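You operate a simulated robot arm through the tools that you are given. There is no shell and no other tool.

The job below is to be done with a simulated robot arm. You get a single attempt, and the scene is never put back.

JOB
Morning check: run the bed up to 310 mm gap and back down.
Fine: pull the red stop out, turn the main switch on, zero the load, start the pump, open the feed knob halfway, use the run button; then shut the feed knob, open the return knob halfway and stop the pump, in that order.

The check looks at the end state, three seconds after you hand in, the way a careful person would. Anything else that was tipped, shoved, dropped, spilled or broken makes it a failure.

ROBOT AND FRAMES
A 6-joint arm with a two-finger gripper, fixed in place. Base frame: the origin is at the foot of the arm, x ahead of it, y to its left, z up; the work surface is at about z = 0.76. Lengths are in m, angles in degrees, forces in N, time in s.
Its first joint turns from -166.0 to 166.0 degrees. Payload 3.43 kg.
The TCP is the grasp point between the finger pads, 0.02 m short of the fingertips. In the tool frame z runs along the fingers and y along their closing line. Largest opening 0.19 m; the body of the gripper starts 0.248 m behind the TCP.
Orientation is that of the tool frame in the base frame, as [roll, pitch, yaw] about the fixed x, y, z axes, in that order (R = Rz(yaw) Ry(pitch) Rx(roll)). With the fingers straight down and closing along the base's y, the tool's x points along the base's -x, its y along +y and its z along -z.

CONTROLS
- The arm moves only by the tool step_arm. Its arguments are lists of equal length, an entry for each row: "hand": the opening, from 0 (shut) to 1 (fully open); "xyz": the shift along the tool's x, y, z in mm, a list of three; "angular": the turn, a rotation vector about the tool's x, y, z in degrees, a list of three. In form: {"hand": [hand, ...], "xyz": [[dx, dy, dz], ...], "angular": [[ax, ay, az], ...]}. A call has 1 to 20 rows; each row shifts and turns the commanded pose from where the row before left it, along the tool's axes as they then stand. Rows are played at 5 a second. More than 0.05 m and 8.6 degrees between two rows, or a gripper value outside its range, and nothing of the call is played. Where a pose cannot be reached the arm comes as near as it can. A force on the tool above 90 N (or 10 N above the force at the start of the call, whichever is more), or a blocked arm, ends the call early, and 0.2 s more pass. Each finger travels about 0.045 m/s and halts on what it meets, pressing with about 37 N; the grip force reading is that of the motor and also rises with nothing between the fingers. The clock runs only during rows and for 0.2 s after the last one: add rows that do not move to give the fingers time. The reply holds the time, the measured pose of the TCP, the force on the tool along the base axes, the opening and the grip force, in the units named above and with some noise, with the torque about the TCP (base axes, N m) and any sound that the robot's microphone picked up.
- Cameras (640 x 400 px; columns grow to the right, rows downward): "scene" is fixed at [0.2158, -0.4822, 1.4211]; the picture's right is [0.84, -0.55, 0.00], its down [-0.23, -0.35, -0.91] and it looks along [0.50, 0.76, -0.42] (base axes); focal length 275 px, centre (320, 200). "wrist" rides on the gripper at [0.07, -0.008, -0.288] in the tool frame; the picture's right is [0.12, 0.99, 0.00], its down [-0.96, 0.12, -0.25] and it looks along [-0.25, 0.03, 0.97] (tool axes); focal length 261 px, centre (320, 200). There is no depth. A picture from a camera that has moved, and an enlarged one, comes with that camera's place and axes in the base frame and with its lens. The place of the scene camera against the robot may be out by one fixed shift of up to 0.025 m in any direction.
- snapshot(camera): a new picture of that camera. The clock stands still meanwhile.
- lift_body(by): slides the trunk up (or, below 0, down) by that many m; the arm rides with it, the base frame stays. It gives what a move gives, with no picture.
- zoom(camera, box): a new picture of the part [left, top, right, bottom] of that camera's present view, enlarged. The clock stands still meanwhile.
- hand_in(): hands the job in; it is judged then, once.

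Places have to be worked out from the pictures, the camera data and where the tool is seen. Open the gripper and draw the arm clear of the work before you hand the job in, unless the task says otherwise.

The tools are called after "Emit:" as name(argument=value, ...) on one line, values as JSON. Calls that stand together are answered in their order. step_arm: Moves the arm, as the interface text tells. Its arguments: {"type":"object","properties":{"hand":{"type":"array","items":{"type":"number"}},"xyz":{"type":"array","items":{"type":"array","items":{"type":"number"}}},"angular":{"type":"array","items":{"type":"array","items":{"type":"number"}}}},"required":["hand","xyz","angular"]} The other tools are called the same way: lift_body (by) slides the trunk up or down; snapshot (camera) takes a picture; zoom (camera, box) takes an enlarged picture of a part of a camera's view; hand_in () hands the job in.

At the start:

```text
t: 0.0
position: [0.5355, 0.2442, 1.3042]
tool_rot: [180.0, 0.0, 179.9]
wrist_force: [0.0, 0.2, 0.4]
torque: [-0.01, 0.01, 0.02]
opening: 0.1899
gripper_force: 0.0
trunk travel left (down, up): [-0.15, 0.09]
```

scene: 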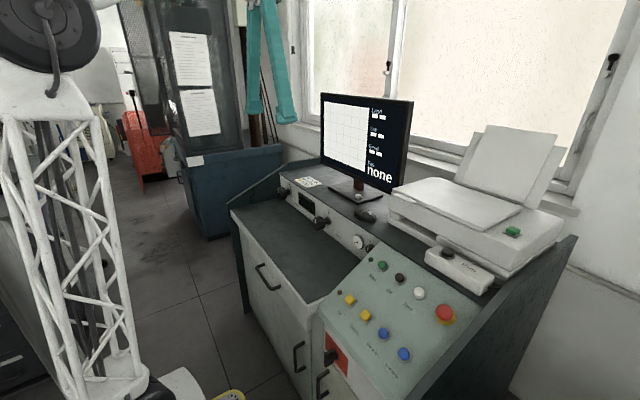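
wrist: 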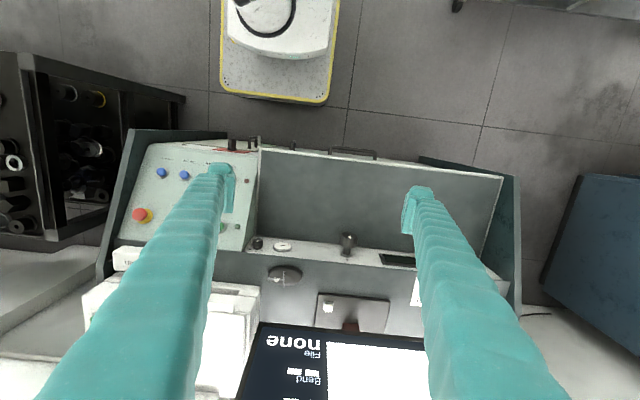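

I start by taking enlarged views of the console, since the first pictures show a panel with buttons, a red main switch, knobs and a screen.

Emit:
zoom(camera="scene", box=[310, 240, 490, 400])

Emit:
zoom(camera="scene", box=[270, 160, 400, 260])

Emit:
zoom(camera="scene", box=[310, 90, 420, 200])

Emit:
zoom(camera="wrist", box=[100, 120, 280, 260])

Emit:
zoom(camera="wrist", box=[230, 220, 430, 340])

```text
2.50 times, centred on (400, 320) of scene
camera zoom: at [0.2158, -0.4822, 1.4211], right [0.84, -0.55, 0.0], down [-0.23, -0.35, -0.91], along [0.5, 0.76, -0.42], focal length 689 px, centre (120, -100)
```

zoom: 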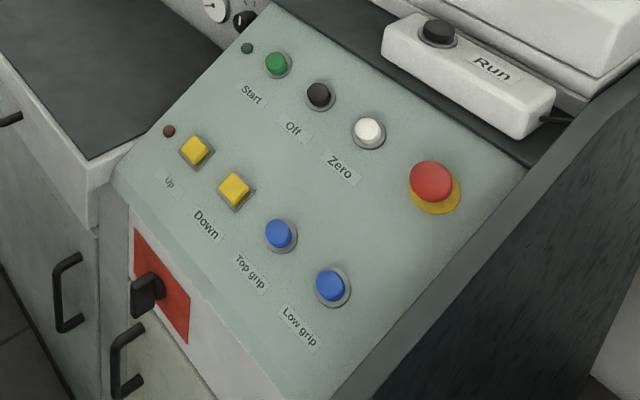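

```text
4.00 times, centred on (335, 210) of scene
camera zoom: at [0.2158, -0.4822, 1.4211], right [0.84, -0.55, 0.0], down [-0.23, -0.35, -0.91], along [0.5, 0.76, -0.42], focal length 1102 px, centre (260, 160)
```

zoom: 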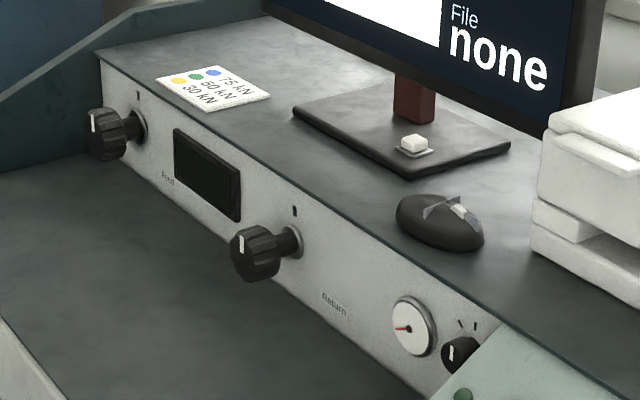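

```text
3.64 times, centred on (365, 145) of scene
camera zoom: at [0.2158, -0.4822, 1.4211], right [0.84, -0.55, 0.0], down [-0.23, -0.35, -0.91], along [0.5, 0.76, -0.42], focal length 1002 px, centre (156, 400)
```

zoom: 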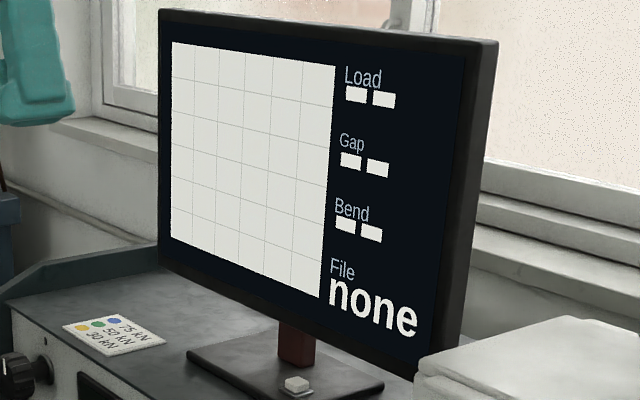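

```text
2.86 times, centred on (190, 190) of wrist
camera zoom: at [0.464, 0.2377, 1.5917], right [-0.12, 0.99, 0.0], down [0.96, 0.12, 0.25], along [0.25, 0.03, -0.97], focal length 745 px, centre (691, 229)
```

zoom: 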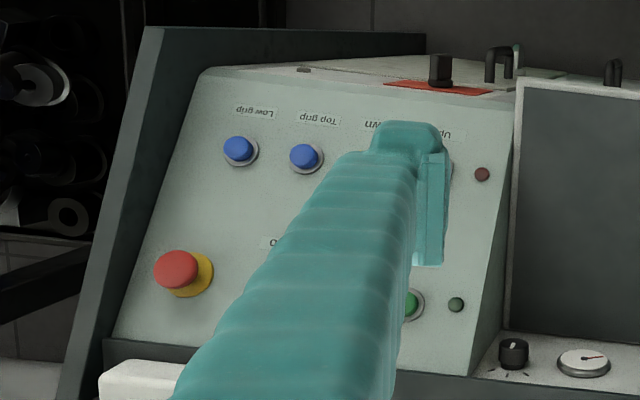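

```text
3.20 times, centred on (330, 280) of wrist
camera zoom: at [0.464, 0.2377, 1.5917], right [-0.12, 0.99, 0.0], down [0.96, 0.12, 0.25], along [0.25, 0.03, -0.97], focal length 834 px, centre (288, -56)
```

zoom: 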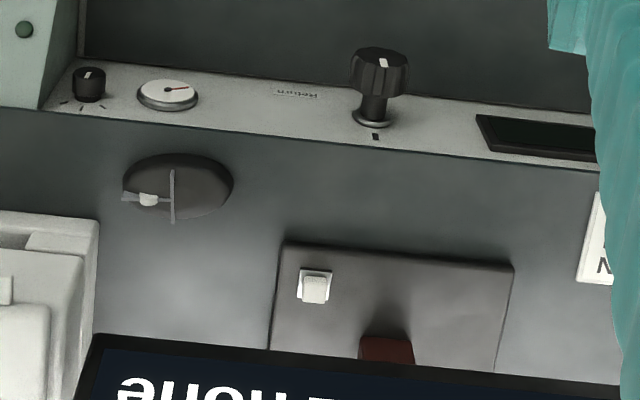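

The wrist and scene views agree: the slanted button panel is around x 0.6–0.78, y -0.25–0.0, and the return knob is near (0.77, 0.36, 0.85). I move the gripper high over the panel to see it up close with the wrist camera.

Emit:
step_arm(hand=[1, 1, 1, 1, 1, 1, 1, 1, 1, 1, 1], xyz=[[10, -34, 3], [10, -34, 3], [10, -34, 3], [10, -34, 3], [10, -34, 3], [10, -34, 3], [10, -34, 3], [10, -34, 3], [10, -34, 3], [10, -34, 3], [0, 0, 0]], angular=[[0, 0, 0], [0, 0, 0], [0, 0, 0], [0, 0, 0], [0, 0, 0], [0, 0, 0], [0, 0, 0], [0, 0, 0], [0, 0, 0], [0, 0, 0], [0, 0, 0]])

Emit:
snapshot(camera="wrist")

Emit:
snapshot(camera="scene")

```text
t: 2.4
position: [0.435, -0.0953, 1.2739]
tool_rot: [-180.0, -0.1, 180.0]
wrist_force: [-0.1, -0.6, -0.4]
torque: [-0.01, 0.01, 0.01]
opening: 0.19
gripper_force: 0.0
trunk travel left (down, up): [-0.15, 0.09]
```

```text
taken
camera wrist: at [0.3638, -0.103, 1.5613], right [-0.12, 0.99, 0.0], down [0.96, 0.12, 0.25], along [0.25, 0.03, -0.97], focal length 261 px, centre (320, 200)
```

wrist: 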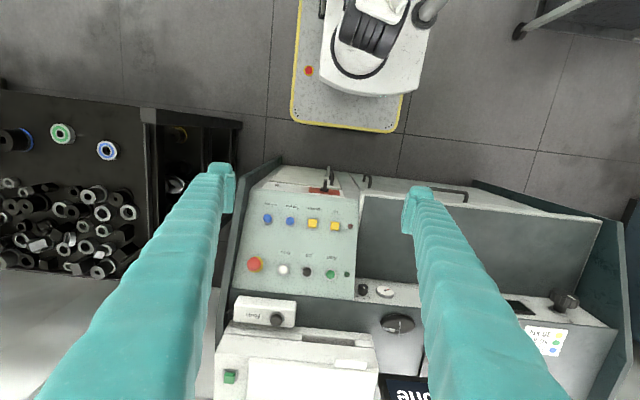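

```text
taken
```

scene: 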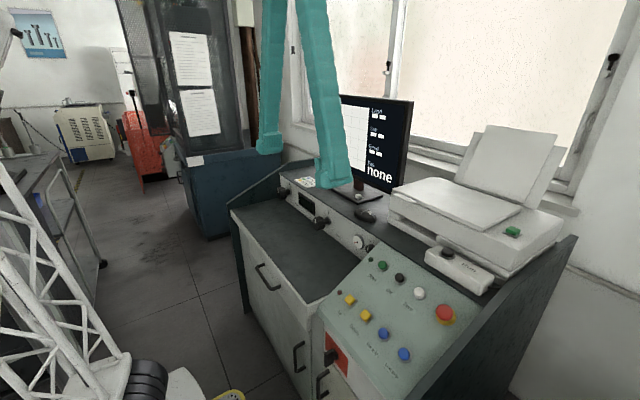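

The whole panel is visible between the fingers now. I enlarge it to locate every control exactly.

Emit:
zoom(camera="wrist", box=[225, 155, 385, 255])

Emit:
zoom(camera="wrist", box=[225, 230, 385, 330])

Emit:
zoom(camera="scene", box=[305, 325, 385, 400])

Emit:
zoom(camera="wrist", box=[290, 150, 390, 210])

```text
4.00 times, centred on (305, 205) of wrist
camera zoom: at [0.3638, -0.103, 1.5613], right [-0.12, 0.99, 0.0], down [0.96, 0.12, 0.25], along [0.25, 0.03, -0.97], focal length 1043 px, centre (380, 180)
```

zoom: 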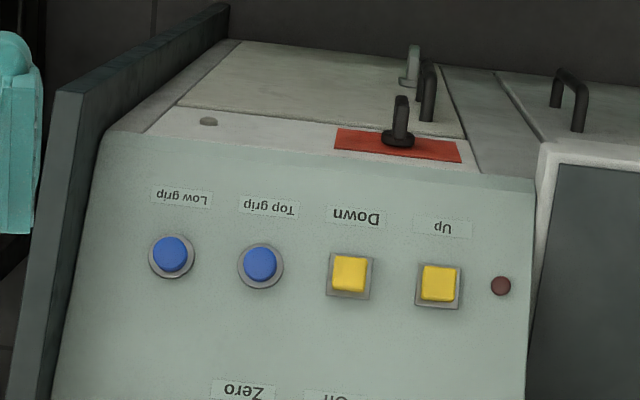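

```text
4.00 times, centred on (305, 280) of wrist
camera zoom: at [0.3638, -0.103, 1.5613], right [-0.12, 0.99, 0.0], down [0.96, 0.12, 0.25], along [0.25, 0.03, -0.97], focal length 1043 px, centre (380, -120)
```

zoom: 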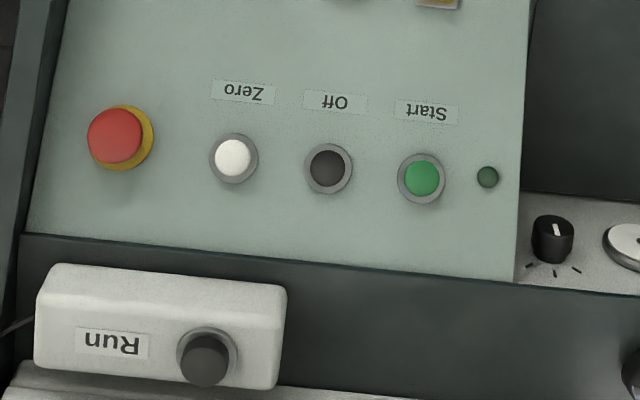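

```text
5.33 times, centred on (345, 362) of scene
camera zoom: at [0.2158, -0.4822, 1.4211], right [0.84, -0.55, 0.0], down [-0.23, -0.35, -0.91], along [0.5, 0.76, -0.42], focal length 1469 px, centre (187, -667)
```

zoom: 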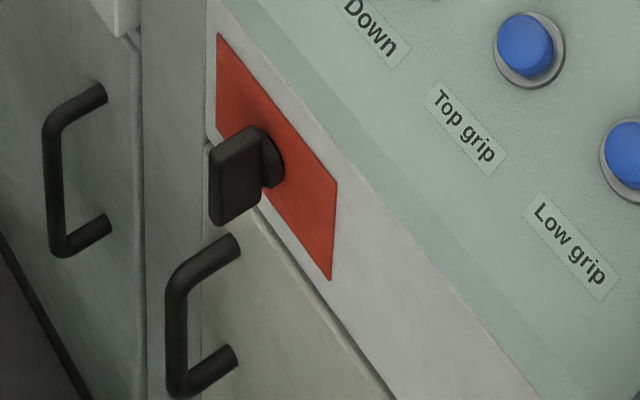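

```text
6.40 times, centred on (340, 180) of wrist
camera zoom: at [0.3638, -0.103, 1.5613], right [-0.12, 0.99, 0.0], down [0.96, 0.12, 0.25], along [0.25, 0.03, -0.97], focal length 1668 px, centre (192, 328)
```

zoom: 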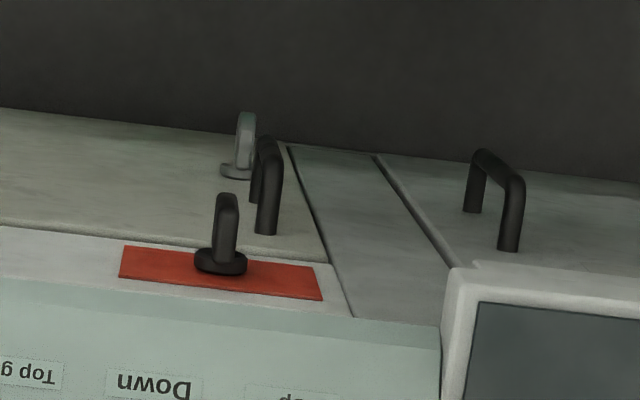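

The panel is inclined about 31° (normal ≈ (-0.515, 0, 0.857)). The red stop cap is at about (0.753, -0.249, 0.877), Zero/Off/Start at x≈0.766 with y≈-0.163/-0.093/-0.022. I tilt the tool to the panel normal and roll it by 90° so the fingers close along the slope, away from the side wall.

Emit:
step_arm(hand=[1, 1, 1, 1, 1, 1, 1, 1, 1, 1, 1, 1, 1, 1, 1, 1], xyz=[[0, 0, 0], [0, 0, 0], [0, 0, 0], [0, 0, 0], [0, 0, 0], [0, 0, 0], [0, 0, 0], [0, 0, 0], [0, 0, 0], [0, 0, 0], [0, 0, 0], [0, 0, 0], [0, 0, 0], [0, 0, 0], [0, 0, 0], [0, 0, 0]], angular=[[0, -7.75, 0], [0, -7.75, 0], [0, -7.75, 0], [0, -7.75, 0], [0, 0, 8.18], [0, 0, 8.18], [0, 0, 8.18], [0, 0, 8.18], [0, 0, 8.18], [0, 0, 8.18], [0, 0, 8.18], [0, 0, 8.18], [0, 0, 8.18], [0, 0, 8.18], [0, 0, 8.2], [0, 0, 0]])

Emit:
snapshot(camera="scene")

```text
t: 5.8
position: [0.4377, -0.0858, 1.2755]
tool_rot: [149.0, -0.1, 91.5]
wrist_force: [0.1, 0.1, -0.5]
torque: [0.01, -0.01, 0.03]
opening: 0.1899
gripper_force: 0.1
trunk travel left (down, up): [-0.15, 0.09]
```

```text
taken
```

scene: 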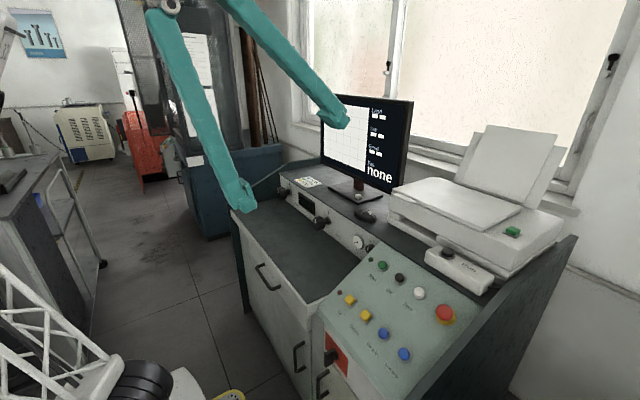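

The tool is tilted along the panel normal and clear of everything. I move to a hover about 15 cm above the red stop, with the fingers narrowed, and look.

Emit:
step_arm(hand=[0.9, 0.8, 0.7, 0.6, 0.5, 0.5, 0.5, 0.5, 0.5, 0.5, 0.5], xyz=[[-16.2, 6.6, 35.2], [-16.2, 6.6, 35.2], [-16.2, 6.6, 35.2], [-16.2, 6.6, 35.2], [-16.2, 6.6, 35.2], [-16.2, 6.6, 35.2], [-16.2, 6.6, 35.2], [-16.2, 6.6, 35.2], [-16.2, 6.6, 35.2], [-16.2, 6.6, 35.2], [0, 0, 0]], angular=[[0, 0, 0], [0, 0, 0], [0, 0, 0], [0, 0, 0], [0, 0, 0], [0, 0, 0], [0, 0, 0], [0, 0, 0], [0, 0, 0], [0, 0, 0], [0, 0, 0]])

Emit:
snapshot(camera="wrist")

Emit:
snapshot(camera="scene")

```text
t: 8.2
position: [0.6747, -0.2586, 1.0069]
tool_rot: [149.0, 0.0, 90.0]
wrist_force: [0.9, 0.1, -0.4]
torque: [-0.01, 0.0, 0.01]
opening: 0.0953
gripper_force: 0.0
trunk travel left (down, up): [-0.15, 0.09]
```

```text
taken
camera wrist: at [0.518, -0.1866, 1.2487], right [0.85, 0.12, 0.51], down [-0.03, -0.96, 0.27], along [0.52, -0.25, -0.82], focal length 261 px, centre (320, 200)
```

wrist: 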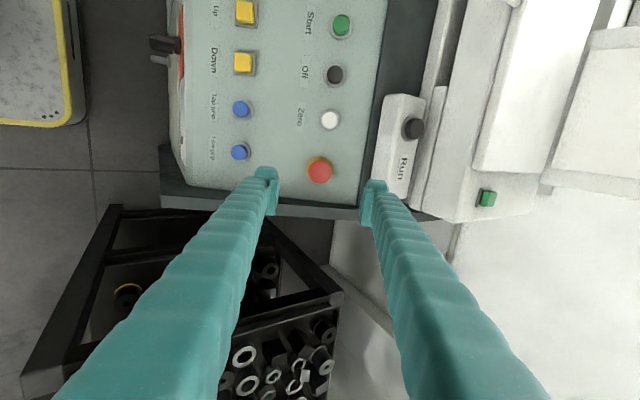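

```text
taken
```

scene: 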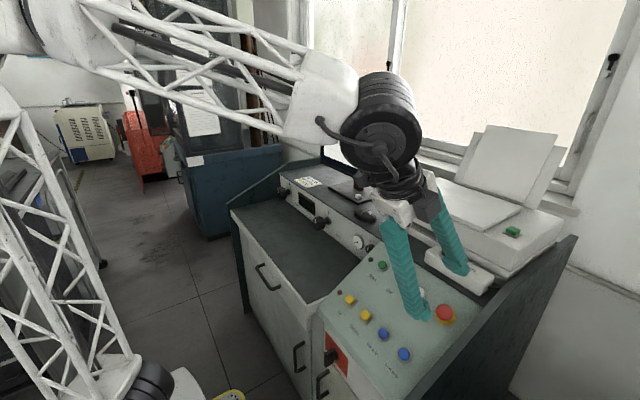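

Good view of the stop cap between the fingers. I enlarge it to measure cap centre and collar.

Emit:
zoom(camera="wrist", box=[270, 130, 370, 200])

Emit:
zoom(camera="scene", box=[390, 260, 490, 340])

Emit:
zoom(camera="wrist", box=[130, 0, 270, 100])

```text
5.71 times, centred on (320, 165) of wrist
camera zoom: at [0.518, -0.1866, 1.2487], right [0.85, 0.12, 0.51], down [-0.03, -0.96, 0.27], along [0.52, -0.25, -0.82], focal length 1489 px, centre (320, 400)
```

zoom: 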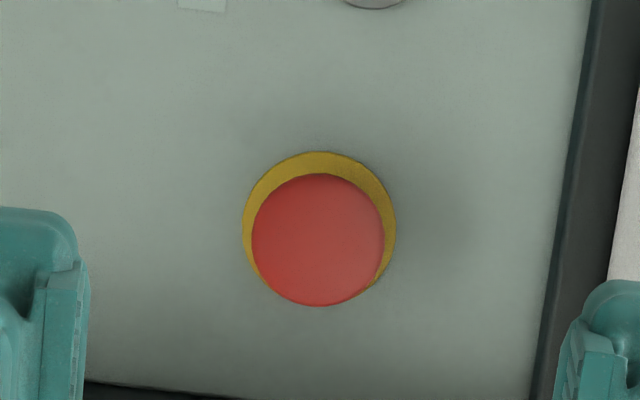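

```text
5.00 times, centred on (440, 300) of scene
camera zoom: at [0.2158, -0.4822, 1.4211], right [0.84, -0.55, 0.0], down [-0.23, -0.35, -0.91], along [0.5, 0.76, -0.42], focal length 1377 px, centre (-280, -300)
```

zoom: 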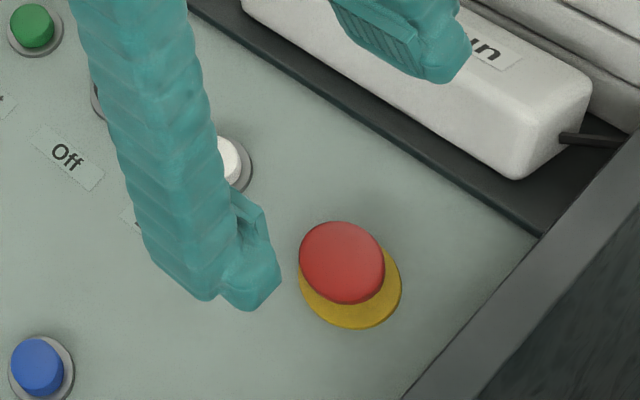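

```text
4.00 times, centred on (200, 50) of wrist
camera zoom: at [0.518, -0.1866, 1.2487], right [0.85, 0.12, 0.51], down [-0.03, -0.96, 0.27], along [0.52, -0.25, -0.82], focal length 1043 px, centre (800, 800)
```

zoom: 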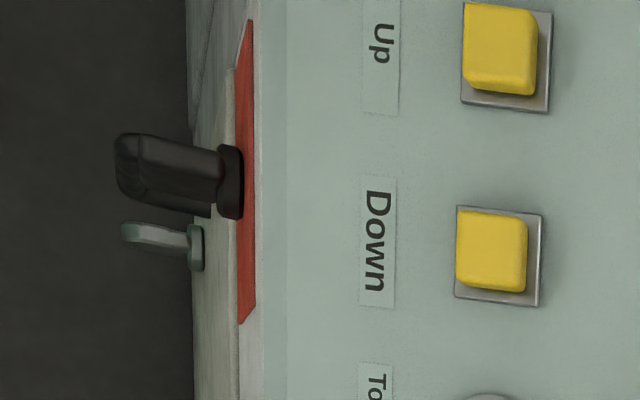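

The stop's axis meets the panel at about (0.762, -0.251, 0.857); the cap is 39 mm wide with its top 23 mm off the panel. I come down along the normal with the fingers 70 mm open until the tips are about 8 mm off the panel.

Emit:
step_arm(hand=[0.4, 0.37, 0.37, 0.37, 0.37, 0.37, 0.37, 0.37, 0.37, 0.37], xyz=[[2.4, -0.7, 20], [2.4, -0.7, 20], [2.4, -0.7, 20], [0, 0, 20], [0, 0, 20], [0, 0, 15], [0, 0, 15], [0, 0, 10], [0, 0, 0], [0, 0, 0]], angular=[[0, 0, 0], [0, 0, 0], [0, 0, 0], [0, 0, 0], [0, 0, 0], [0, 0, 0], [0, 0, 0], [0, 0, 0], [0, 0, 0], [0, 0, 0]])

Emit:
zoom(camera="scene", box=[390, 260, 490, 340])

Emit:
zoom(camera="wrist", box=[270, 150, 370, 220])

```text
t: 10.4
position: [0.7442, -0.2489, 0.8859]
tool_rot: [148.9, -0.1, 90.0]
wrist_force: [0.1, -1.0, 0.7]
torque: [0.03, -0.05, 0.0]
opening: 0.0704
gripper_force: 0.1
trunk travel left (down, up): [-0.15, 0.09]
```

```text
5.00 times, centred on (440, 300) of scene
camera zoom: at [0.2158, -0.4822, 1.4211], right [0.84, -0.55, 0.0], down [-0.23, -0.35, -0.91], along [0.5, 0.76, -0.42], focal length 1377 px, centre (-280, -300)
```

zoom: 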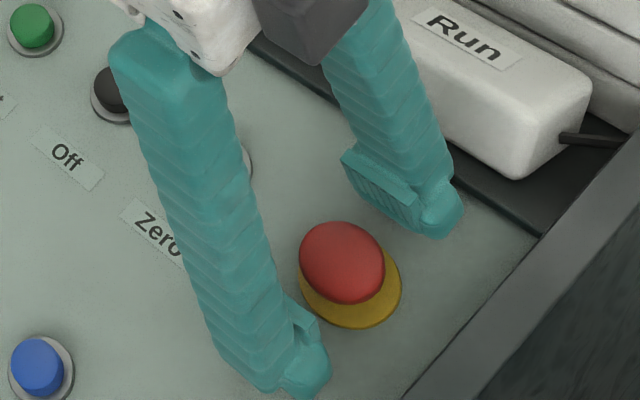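

```text
5.71 times, centred on (320, 185) of wrist
camera zoom: at [0.5868, -0.1788, 1.1268], right [0.85, 0.12, 0.51], down [-0.03, -0.96, 0.27], along [0.52, -0.25, -0.82], focal length 1489 px, centre (320, 286)
```

zoom: 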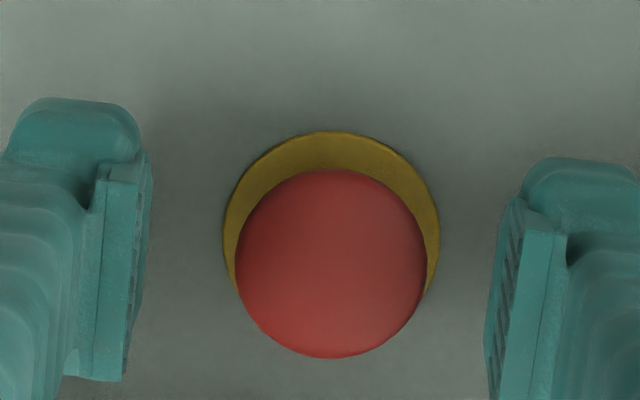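

Centred on the cap, tips about 14 mm off the panel. I go 5 mm lower and close on the cap.

Emit:
step_arm(hand=[0.37, 0.37, 0.3, 0.2, 0.15, 0.15, 0.15], xyz=[[-1, 0, 3], [-1, 0, 3], [0, 0, 0], [0, 0, 0], [0, 0, 0], [0, 0, 0], [0, 0, 0]], angular=[[0, 0, 0], [0, 0, 0], [0, 0, 0], [0, 0, 0], [0, 0, 0], [0, 0, 0], [0, 0, 0]])

Emit:
zoom(camera="scene", box=[390, 260, 490, 340])

```text
t: 12.0
position: [0.7484, -0.2512, 0.8809]
tool_rot: [149.0, 0.1, 90.0]
wrist_force: [23.7, -1.2, 14.2]
torque: [0.09, -0.14, 0.0]
opening: 0.0364
gripper_force: 44.9
trunk travel left (down, up): [-0.15, 0.09]
```

```text
5.00 times, centred on (440, 300) of scene
camera zoom: at [0.2158, -0.4822, 1.4211], right [0.84, -0.55, 0.0], down [-0.23, -0.35, -0.91], along [0.5, 0.76, -0.42], focal length 1377 px, centre (-280, -300)
```

zoom: 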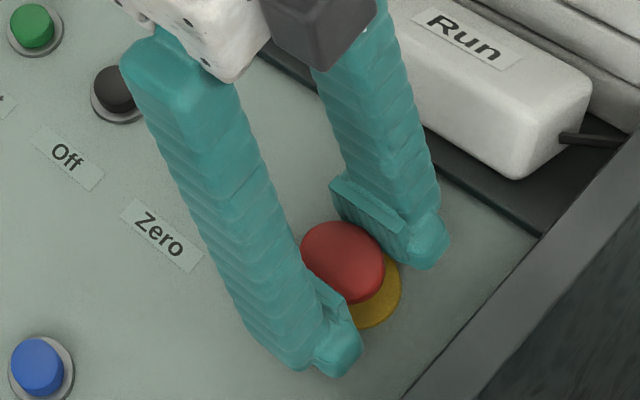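

The cap is held (opening 36 mm, 45 N). I pull straight out along the panel normal in small steps.

Emit:
step_arm(hand=[0.12, 0.12, 0.12, 0.12, 0.12, 0.12], xyz=[[0, 1, -2], [0, 0, -2], [0, 0, -2], [0, 0, -2], [0, 0, -2], [0, 0, 0]], angular=[[0, 0, 0], [0, 0, 0], [0, 0, 0], [0, 0, 0], [0, 0, 0], [0, 0, 0]])

Emit:
zoom(camera="scene", box=[390, 260, 490, 340])

```text
t: 13.4
position: [0.7436, -0.2515, 0.8903]
tool_rot: [149.1, 0.0, 90.0]
wrist_force: [27.7, -4.9, 10.5]
torque: [0.04, -0.12, -0.04]
opening: 0.0362
gripper_force: 44.7
trunk travel left (down, up): [-0.15, 0.09]
```

```text
5.00 times, centred on (440, 300) of scene
camera zoom: at [0.2158, -0.4822, 1.4211], right [0.84, -0.55, 0.0], down [-0.23, -0.35, -0.91], along [0.5, 0.76, -0.42], focal length 1377 px, centre (-280, -300)
```

zoom: 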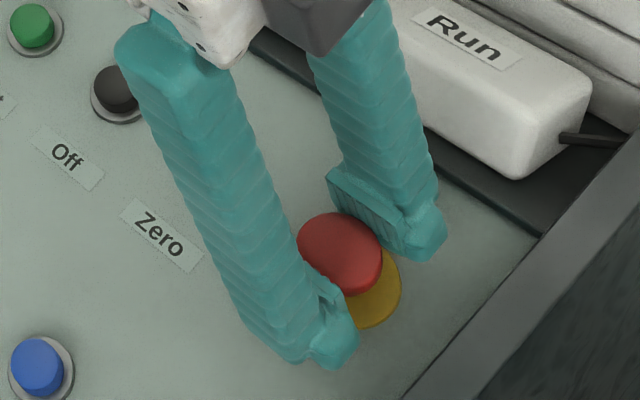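

The cap followed the fingers. I pull a bit further to find its outer end.

Emit:
step_arm(hand=[0.12, 0.12, 0.12, 0.12], xyz=[[0, 0, -2], [0, 0, -2], [0, 0, -2], [0, 0, 0]], angular=[[0, 0, 0], [0, 0, 0], [0, 0, 0], [0, 0, 0]])

Emit:
zoom(camera="scene", box=[390, 260, 490, 340])

```text
t: 14.4
position: [0.7426, -0.2513, 0.8911]
tool_rot: [149.2, 0.0, 90.1]
wrist_force: [60.8, -7.4, -30.8]
torque: [-0.03, 0.21, -0.12]
opening: 0.037
gripper_force: 44.4
trunk travel left (down, up): [-0.15, 0.09]
```

```text
5.00 times, centred on (440, 300) of scene
camera zoom: at [0.2158, -0.4822, 1.4211], right [0.84, -0.55, 0.0], down [-0.23, -0.35, -0.91], along [0.5, 0.76, -0.42], focal length 1377 px, centre (-280, -300)
```

zoom: 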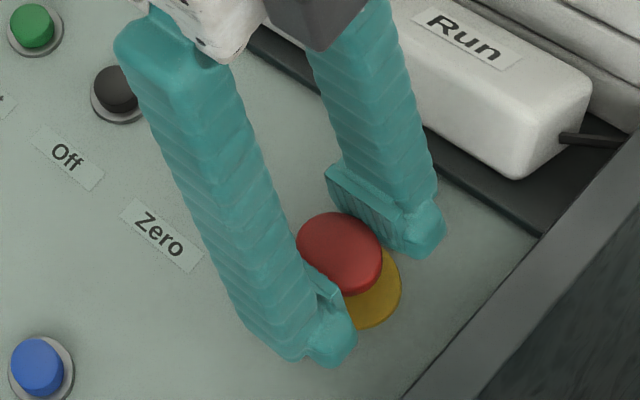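

The cap is at its outer end (pulling force rose to about 60 N with no more travel). I relax the pull, open the fingers and back off along the normal.

Emit:
step_arm(hand=[0.12, 0.12, 0.2, 0.3, 0.4, 0.4, 0.4, 0.4, 0.4, 0.4, 0.4], xyz=[[0, 0, 2.5], [0, 0, 2], [0, 0, 0], [0, 0, 0], [0, 0, 0], [0, 0, -8], [0, 0, -20], [0, 0, -30], [0, 0, -30], [0, 0, -30], [0, 0, 0]], angular=[[0, 0, 0], [0, 0, 0], [0, 0, 0], [0, 0, 0], [0, 0, 0], [0, 0, 0], [0, 0, 0], [0, 0, 0], [0, 0, 0], [0, 0, 0], [0, 0, 0]])

Emit:
zoom(camera="scene", box=[390, 260, 490, 340])

Emit:
zoom(camera="wrist", box=[270, 120, 370, 190])

Emit:
snapshot(camera="wrist")

```text
t: 16.8
position: [0.6815, -0.2505, 0.9924]
tool_rot: [149.0, 0.0, 90.0]
wrist_force: [0.4, -0.4, 0.4]
torque: [0.02, -0.01, 0.01]
opening: 0.0759
gripper_force: 0.0
trunk travel left (down, up): [-0.15, 0.09]
```

```text
5.00 times, centred on (440, 300) of scene
camera zoom: at [0.2158, -0.4822, 1.4211], right [0.84, -0.55, 0.0], down [-0.23, -0.35, -0.91], along [0.5, 0.76, -0.42], focal length 1377 px, centre (-280, -300)
```

zoom: 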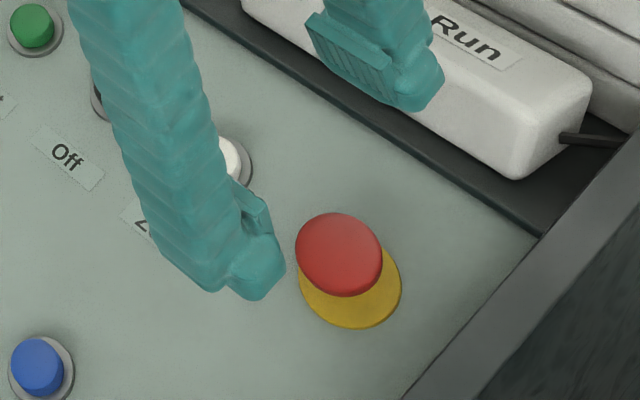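

```text
5.71 times, centred on (320, 155) of wrist
camera zoom: at [0.524, -0.1798, 1.235], right [0.85, 0.12, 0.51], down [-0.03, -0.96, 0.27], along [0.52, -0.25, -0.82], focal length 1489 px, centre (320, 457)
```

zoom: 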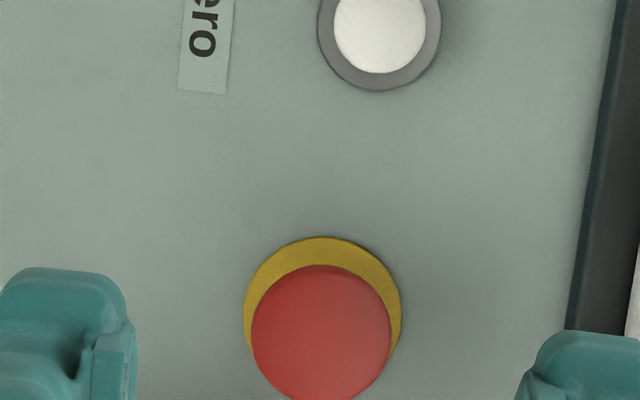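

```text
taken
camera wrist: at [0.524, -0.1798, 1.235], right [0.85, 0.12, 0.51], down [-0.03, -0.96, 0.27], along [0.52, -0.25, -0.82], focal length 261 px, centre (320, 200)
```

wrist: 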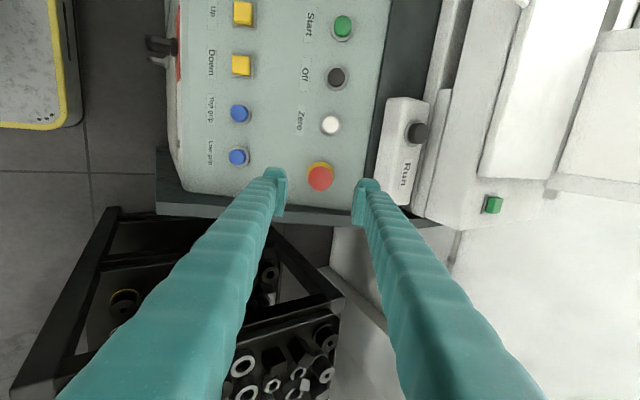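

The stop stays out after release. Next I back away from the panel, roll the tool back, and place the wrist camera so it looks at the main switch on the front face.

Emit:
step_arm(hand=[0.5, 0.6, 0.7, 0.8, 0.9, 1, 1, 1, 1, 1, 1, 1, 1, 1, 1, 1, 1, 1, 1, 1], xyz=[[23.4, -24.3, -15.7], [23.4, -24.3, -15.7], [23.4, -24.3, -15.7], [23.4, -24.3, -15.7], [23.4, -24.3, -15.7], [23.4, -24.3, -15.7], [23.4, -24.3, -15.7], [23.4, -24.3, -15.7], [0, 0, 0], [0, 0, 0], [0, 0, 0], [0, 0, 0], [0, 0, 0], [0, 0, 0], [0, 0, 0], [0, 0, 0], [0, 0, 0], [0, 0, 0], [0, 0, 0], [0, 0, 0]], angular=[[0, 0, 0], [0, 0, 0], [0, 0, 0], [0, 0, 0], [0, 0, 0], [0, 0, 0], [0, 0, 0], [0, 0, 0], [0, 0, -8.18], [0, 0, -8.18], [0, 0, -8.18], [0, 0, -8.18], [0, 0, -8.18], [0, 0, -8.18], [0, 0, -8.18], [0, 0, -8.18], [0, 0, -8.18], [0, 0, -8.18], [0, 0, -8.2], [0, 0, 0]])

Emit:
snapshot(camera="wrist")

Emit:
snapshot(camera="scene")

```text
t: 21.0
position: [0.4482, -0.066, 0.9998]
tool_rot: [-179.9, 31.1, -179.9]
wrist_force: [0.4, -0.1, 0.0]
torque: [0.01, 0.02, 0.01]
opening: 0.19
gripper_force: 0.0
trunk travel left (down, up): [-0.15, 0.09]
```

```text
taken
camera wrist: at [0.2397, -0.0724, 1.2097], right [-0.1, 0.99, -0.06], down [0.7, 0.12, 0.71], along [0.71, 0.03, -0.7], focal length 261 px, centre (320, 200)
```

wrist: 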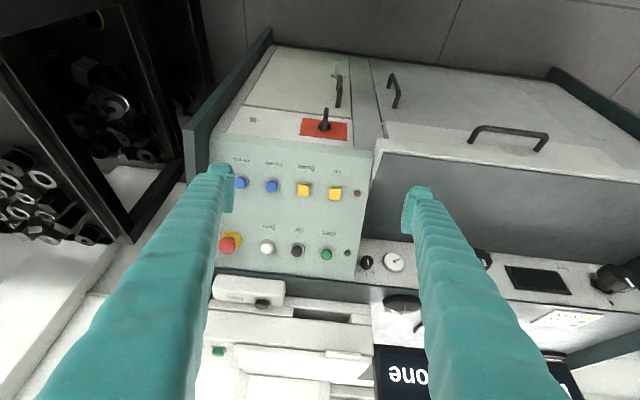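

```text
taken
```

scene: 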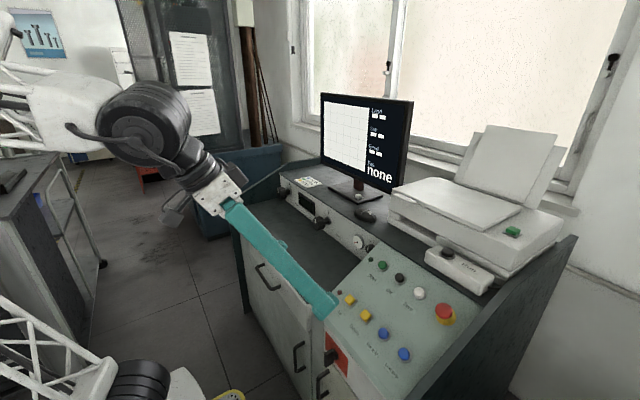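

The switch is well in view. I enlarge it and the whole panel from here, since both fix the geometry.

Emit:
zoom(camera="wrist", box=[275, 70, 395, 150])

Emit:
zoom(camera="wrist", box=[440, 220, 640, 340])

```text
5.00 times, centred on (335, 110) of wrist
camera zoom: at [0.2397, -0.0724, 1.2097], right [-0.1, 0.99, -0.06], down [0.7, 0.12, 0.71], along [0.71, 0.03, -0.7], focal length 1303 px, centre (245, 650)
```

zoom: 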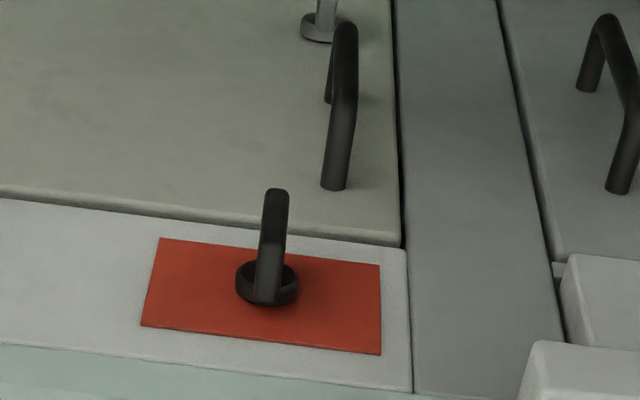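

```text
3.20 times, centred on (540, 280) of wrist
camera zoom: at [0.2397, -0.0724, 1.2097], right [-0.1, 0.99, -0.06], down [0.7, 0.12, 0.71], along [0.71, 0.03, -0.7], focal length 834 px, centre (-384, -56)
```

zoom: 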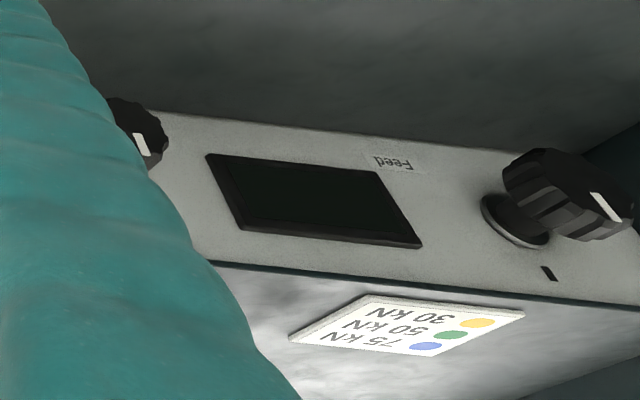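

The switch is a vertical blade on a disc at about (0.56, -0.063, 0.652), spanning z≈0.63–0.676 and x≈0.525–0.555. I point the tool straight down, close the fingers and go down beside it on its +y side, to push its top end clockwise.

Emit:
step_arm(hand=[0, 0, 0, 0, 0, 0, 0, 0, 0, 0, 0, 0], xyz=[[0, 0, 0], [0, 0, 0], [0, 0, 0], [0, 0, 0], [-14.5, 6, 30], [-14.5, 6, 40], [-14.5, 6, 40], [-14.5, 6, 40], [-14.5, 6, 40], [-14.5, 6, 40], [0, 0, 10], [0, 0, 0]], angular=[[0, 7.78, 0], [0, 7.78, 0], [0, 7.77, 0], [0, 7.77, 0], [0, 0, 0], [0, 0, 0], [0, 0, 0], [0, 0, 0], [0, 0, 0], [0, 0, 0], [0, 0, 0], [0, 0, 0]])

Emit:
zoom(camera="wrist", box=[240, 120, 400, 220])

Emit:
zoom(camera="scene", box=[265, 300, 405, 400])

```text
t: 23.6
position: [0.5354, -0.0272, 0.7587]
tool_rot: [-179.9, -0.1, 180.0]
wrist_force: [0.1, 1.1, 0.5]
torque: [0.0, 0.03, 0.02]
opening: 0.0
gripper_force: 34.3
trunk travel left (down, up): [-0.15, 0.09]
```

```text
4.00 times, centred on (320, 170) of wrist
camera zoom: at [0.464, -0.0364, 1.0466], right [-0.12, 0.99, 0.0], down [0.96, 0.12, 0.25], along [0.24, 0.03, -0.97], focal length 1043 px, centre (320, 320)
```

zoom: 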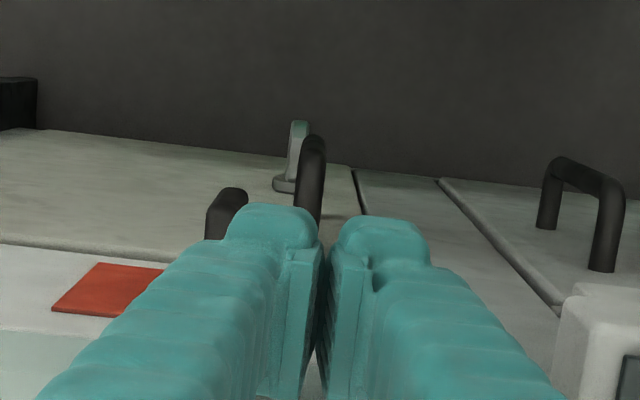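

```text
4.00 times, centred on (335, 350) of scene
camera zoom: at [0.2158, -0.4822, 1.4211], right [0.84, -0.55, 0.0], down [-0.23, -0.35, -0.91], along [0.5, 0.76, -0.42], focal length 1102 px, centre (260, -400)
```

zoom: 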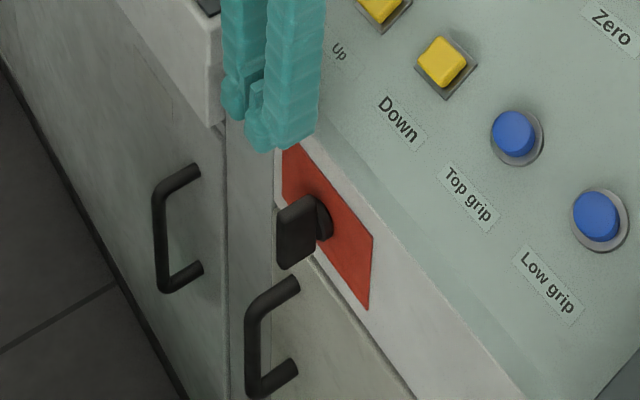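

The closed fingers are above and just to the +y side of the blade. I lower them until the tips overlap the blade's upper end by about 8 mm.

Emit:
step_arm(hand=[0, 0, 0, 0, 0], xyz=[[0, 0, 25], [0, 0, 20], [0, 0, 15], [0, 0, 10], [0, 0, 0]], angular=[[0, 0, 0], [0, 0, 0], [0, 0, 0], [0, 0, 0], [0, 0, 0]])

Emit:
zoom(camera="scene", box=[295, 320, 395, 395])

Emit:
zoom(camera="wrist", box=[240, 120, 400, 220])

```text
t: 24.8
position: [0.5357, -0.0282, 0.692]
tool_rot: [179.9, 0.1, -179.9]
wrist_force: [-2.9, 0.6, 42.0]
torque: [-1.34, 0.15, -0.1]
opening: 0.0002
gripper_force: 34.7
trunk travel left (down, up): [-0.15, 0.09]
```

```text
5.33 times, centred on (345, 358) of scene
camera zoom: at [0.2158, -0.4822, 1.4211], right [0.84, -0.55, 0.0], down [-0.23, -0.35, -0.91], along [0.5, 0.76, -0.42], focal length 1469 px, centre (187, -640)
```

zoom: 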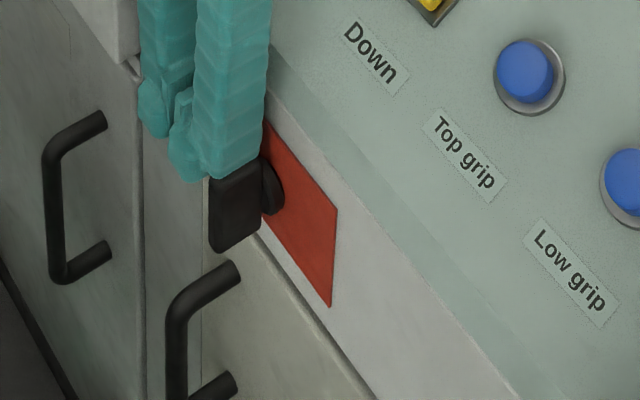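

```text
4.00 times, centred on (320, 170) of wrist
camera zoom: at [0.4645, -0.0359, 0.9785], right [-0.12, 0.99, 0.0], down [0.96, 0.12, 0.25], along [0.25, 0.03, -0.97], focal length 1043 px, centre (320, 320)
```

zoom: 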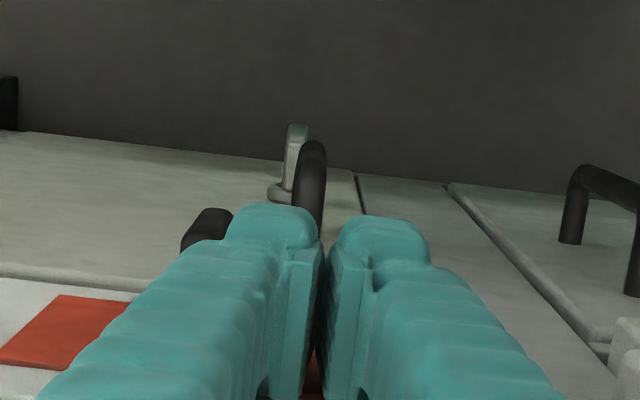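

The tool shows 42 N upward with a torque that places the contact about 30 mm to the -y side: the finger is standing on the blade's top, so the closed fingers reach ~30 mm either side of the TCP. I lift, shift 14 mm to +y and go down again.

Emit:
step_arm(hand=[0, 0, 0, 0, 0, 0, 0], xyz=[[0, 0, -20], [0, 7, -4], [0, 7, 0], [0, 0, 10], [0, 0, 10], [0, 0, 6], [0, 0, 0]], angular=[[0, 0, 0], [0, 0, 0], [0, 0, 0], [0, 0, 0], [0, 0, 0], [0, 0, 0], [0, 0, 0]])

Emit:
zoom(camera="scene", box=[295, 320, 395, 395])

```text
t: 26.4
position: [0.5358, -0.0149, 0.6879]
tool_rot: [180.0, -0.1, 180.0]
wrist_force: [0.3, -0.7, 0.9]
torque: [-0.01, -0.01, -0.02]
opening: 0.0002
gripper_force: 34.3
trunk travel left (down, up): [-0.15, 0.09]
```

```text
5.33 times, centred on (345, 358) of scene
camera zoom: at [0.2158, -0.4822, 1.4211], right [0.84, -0.55, 0.0], down [-0.23, -0.35, -0.91], along [0.5, 0.76, -0.42], focal length 1469 px, centre (187, -640)
```

zoom: 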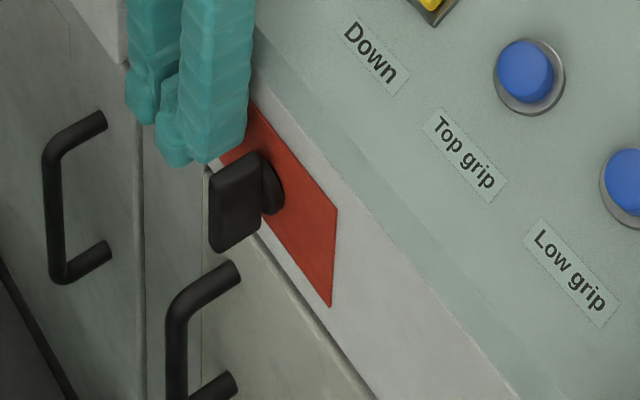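

Free now, tips about 4 mm below the blade top. I lower 6 mm more and then push slowly toward -y, watching the force.

Emit:
step_arm(hand=[0, 0, 0, 0, 0, 0, 0, 0], xyz=[[0, 0, 6], [0, -4, 0], [0, -4, 0], [0, -4, 0], [0, -4, 0], [0, -4, 0], [0, -3, 0], [0, 0, 0]], angular=[[0, 0, 0], [0, 0, 0], [0, 0, 0], [0, 0, 0], [0, 0, 0], [0, 0, 0], [0, 0, 0], [0, 0, 0]])

Emit:
zoom(camera="scene", box=[295, 320, 395, 395])

```text
t: 28.2
position: [0.5353, -0.0375, 0.682]
tool_rot: [-179.9, -0.2, -179.9]
wrist_force: [-0.2, 2.7, 0.1]
torque: [0.04, -0.04, 0.04]
opening: 0.0
gripper_force: 34.4
trunk travel left (down, up): [-0.15, 0.09]
```

```text
5.33 times, centred on (345, 358) of scene
camera zoom: at [0.2158, -0.4822, 1.4211], right [0.84, -0.55, 0.0], down [-0.23, -0.35, -0.91], along [0.5, 0.76, -0.42], focal length 1469 px, centre (187, -640)
```

zoom: 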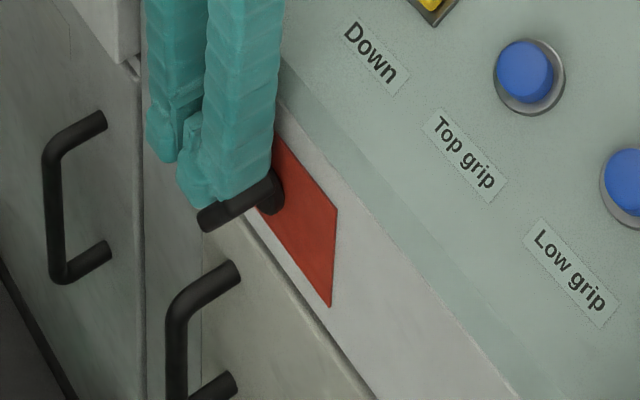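

The blade has swung over with little force. I lift straight up and away to look at where it ended.

Emit:
step_arm(hand=[0, 0, 0, 0, 0, 0, 0, 0, 0, 0], xyz=[[0, 2, -5], [0, 0, -20], [0, 0, -40], [0, 0, -40], [0, 0, -40], [0, 0, -40], [10, 0, -40], [20, 0, -20], [30, 0, 0], [0, 0, 0]], angular=[[0, 0, 0], [0, 0, 0], [0, 0, 0], [0, 0, 0], [0, 0, 0], [0, 0, 0], [0, 0, 0], [0, 0, 0], [0, 0, 0], [0, 0, 0]])

Emit:
zoom(camera="scene", box=[295, 320, 395, 395])

Emit:
snapshot(camera="scene")

Emit:
snapshot(camera="wrist")

```text
t: 30.4
position: [0.4761, -0.0345, 0.9268]
tool_rot: [179.9, -0.1, -180.0]
wrist_force: [-0.3, -0.1, 0.3]
torque: [0.04, 0.01, -0.02]
opening: 0.0
gripper_force: 34.3
trunk travel left (down, up): [-0.15, 0.09]
```

```text
5.33 times, centred on (345, 358) of scene
camera zoom: at [0.2158, -0.4822, 1.4211], right [0.84, -0.55, 0.0], down [-0.23, -0.35, -0.91], along [0.5, 0.76, -0.42], focal length 1469 px, centre (187, -640)
```

zoom: 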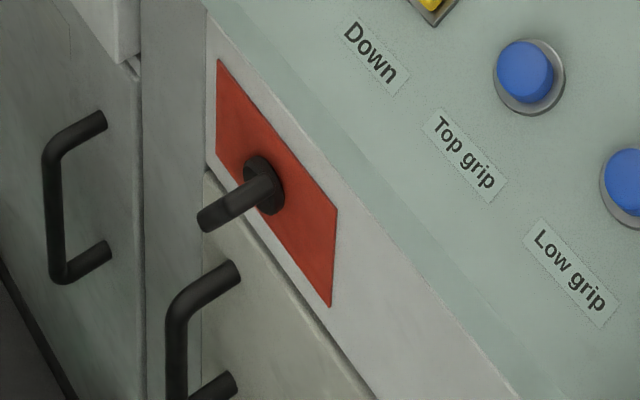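

```text
taken
```

scene: 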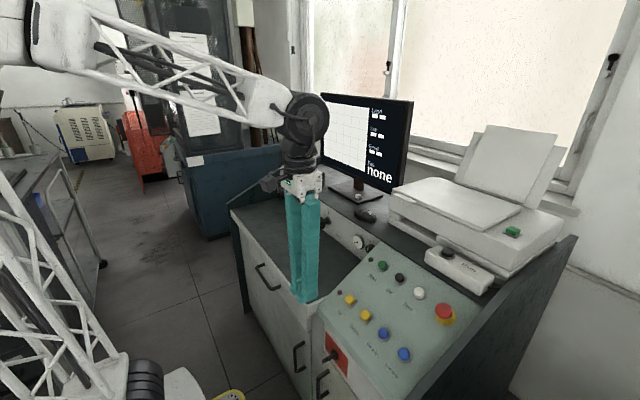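

```text
taken
camera wrist: at [0.4051, -0.0422, 1.2137], right [-0.12, 0.99, 0.0], down [0.96, 0.12, 0.25], along [0.24, 0.03, -0.97], focal length 261 px, centre (320, 200)
```

wrist: 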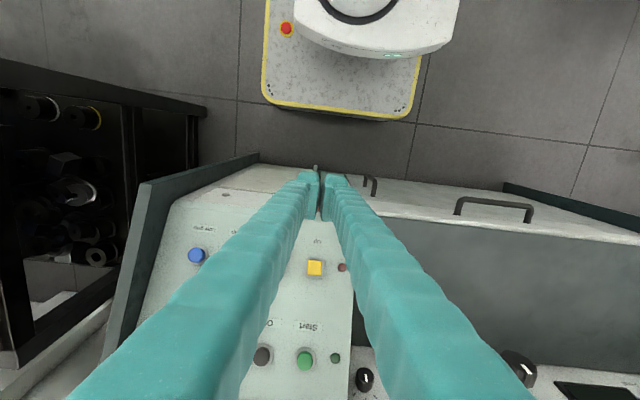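

The scene view shows the blade edge-on, so it has turned only about 30°. I go back down on the same side, push further toward -y and then press down with the tip to bring it to horizontal.

Emit:
step_arm(hand=[0, 0, 0, 0, 0, 0, 0, 0, 0, 0, 0, 0, 0, 0, 0, 0], xyz=[[-30, 6, 0], [-20, 3, 20], [-10, 0, 40], [0, 0, 40], [0, 0, 40], [0, 0, 40], [0, 0, 40], [0, 0, 19], [0, -4, 0], [0, -4, 0], [0, -4, 0], [0, -4, 0], [0, -4, 0], [0, -4, 0], [0, -3, 0], [0, 0, 0]], angular=[[0, 0, 0], [0, 0, 0], [0, 0, 0], [0, 0, 0], [0, 0, 0], [0, 0, 0], [0, 0, 0], [0, 0, 0], [0, 0, 0], [0, 0, 0], [0, 0, 0], [0, 0, 0], [0, 0, 0], [0, 0, 0], [0, 0, 0], [0, 0, 0]])

Emit:
zoom(camera="scene", box=[295, 320, 395, 395])

```text
t: 33.8
position: [0.5368, -0.0543, 0.6883]
tool_rot: [180.0, -0.1, 180.0]
wrist_force: [-0.6, 2.4, 0.0]
torque: [0.05, 0.0, 0.03]
opening: 0.0
gripper_force: 34.4
trunk travel left (down, up): [-0.15, 0.09]
```

```text
5.33 times, centred on (345, 358) of scene
camera zoom: at [0.2158, -0.4822, 1.4211], right [0.84, -0.55, 0.0], down [-0.23, -0.35, -0.91], along [0.5, 0.76, -0.42], focal length 1469 px, centre (187, -640)
```

zoom: 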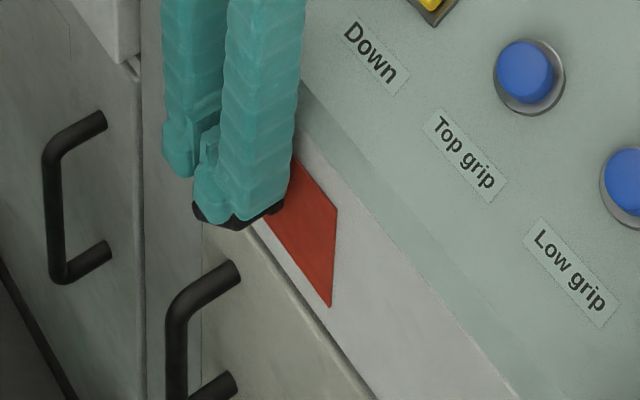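

The blade is now hidden under the finger tip, with only 2 N of resistance. I press down in small steps, drifting slightly to -y.

Emit:
step_arm(hand=[0, 0, 0, 0, 0, 0, 0, 0], xyz=[[0, -2, 2], [0, -2, 2], [0, -2, 2], [0, 0, 2], [0, 0, 2], [0, 0, 2], [0, 0, 2], [0, 0, 0]], angular=[[0, 0, 0], [0, 0, 0], [0, 0, 0], [0, 0, 0], [0, 0, 0], [0, 0, 0], [0, 0, 0], [0, 0, 0]])

Emit:
zoom(camera="scene", box=[295, 320, 395, 395])

```text
t: 35.3
position: [0.5369, -0.0602, 0.6796]
tool_rot: [-180.0, 0.3, 179.9]
wrist_force: [-21.6, -2.4, 71.8]
torque: [-0.39, 0.59, -0.51]
opening: 0.0058
gripper_force: 34.2
trunk travel left (down, up): [-0.15, 0.09]
stopped in row 7: the force on the tool passed its limit at 98 N (the readings are from after the stop); the commanded pose is now the measured one
```

```text
5.33 times, centred on (345, 358) of scene
camera zoom: at [0.2158, -0.4822, 1.4211], right [0.84, -0.55, 0.0], down [-0.23, -0.35, -0.91], along [0.5, 0.76, -0.42], focal length 1469 px, centre (187, -640)
```

zoom: 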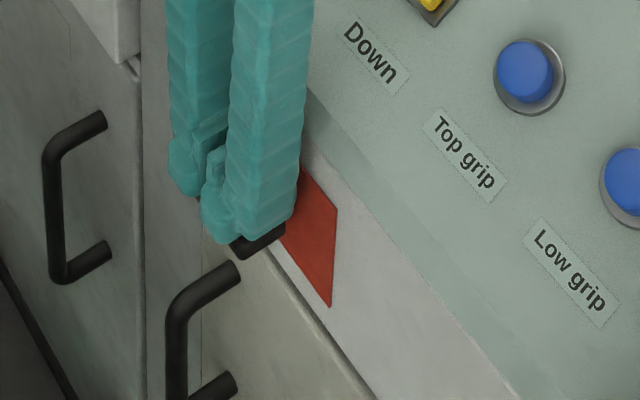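

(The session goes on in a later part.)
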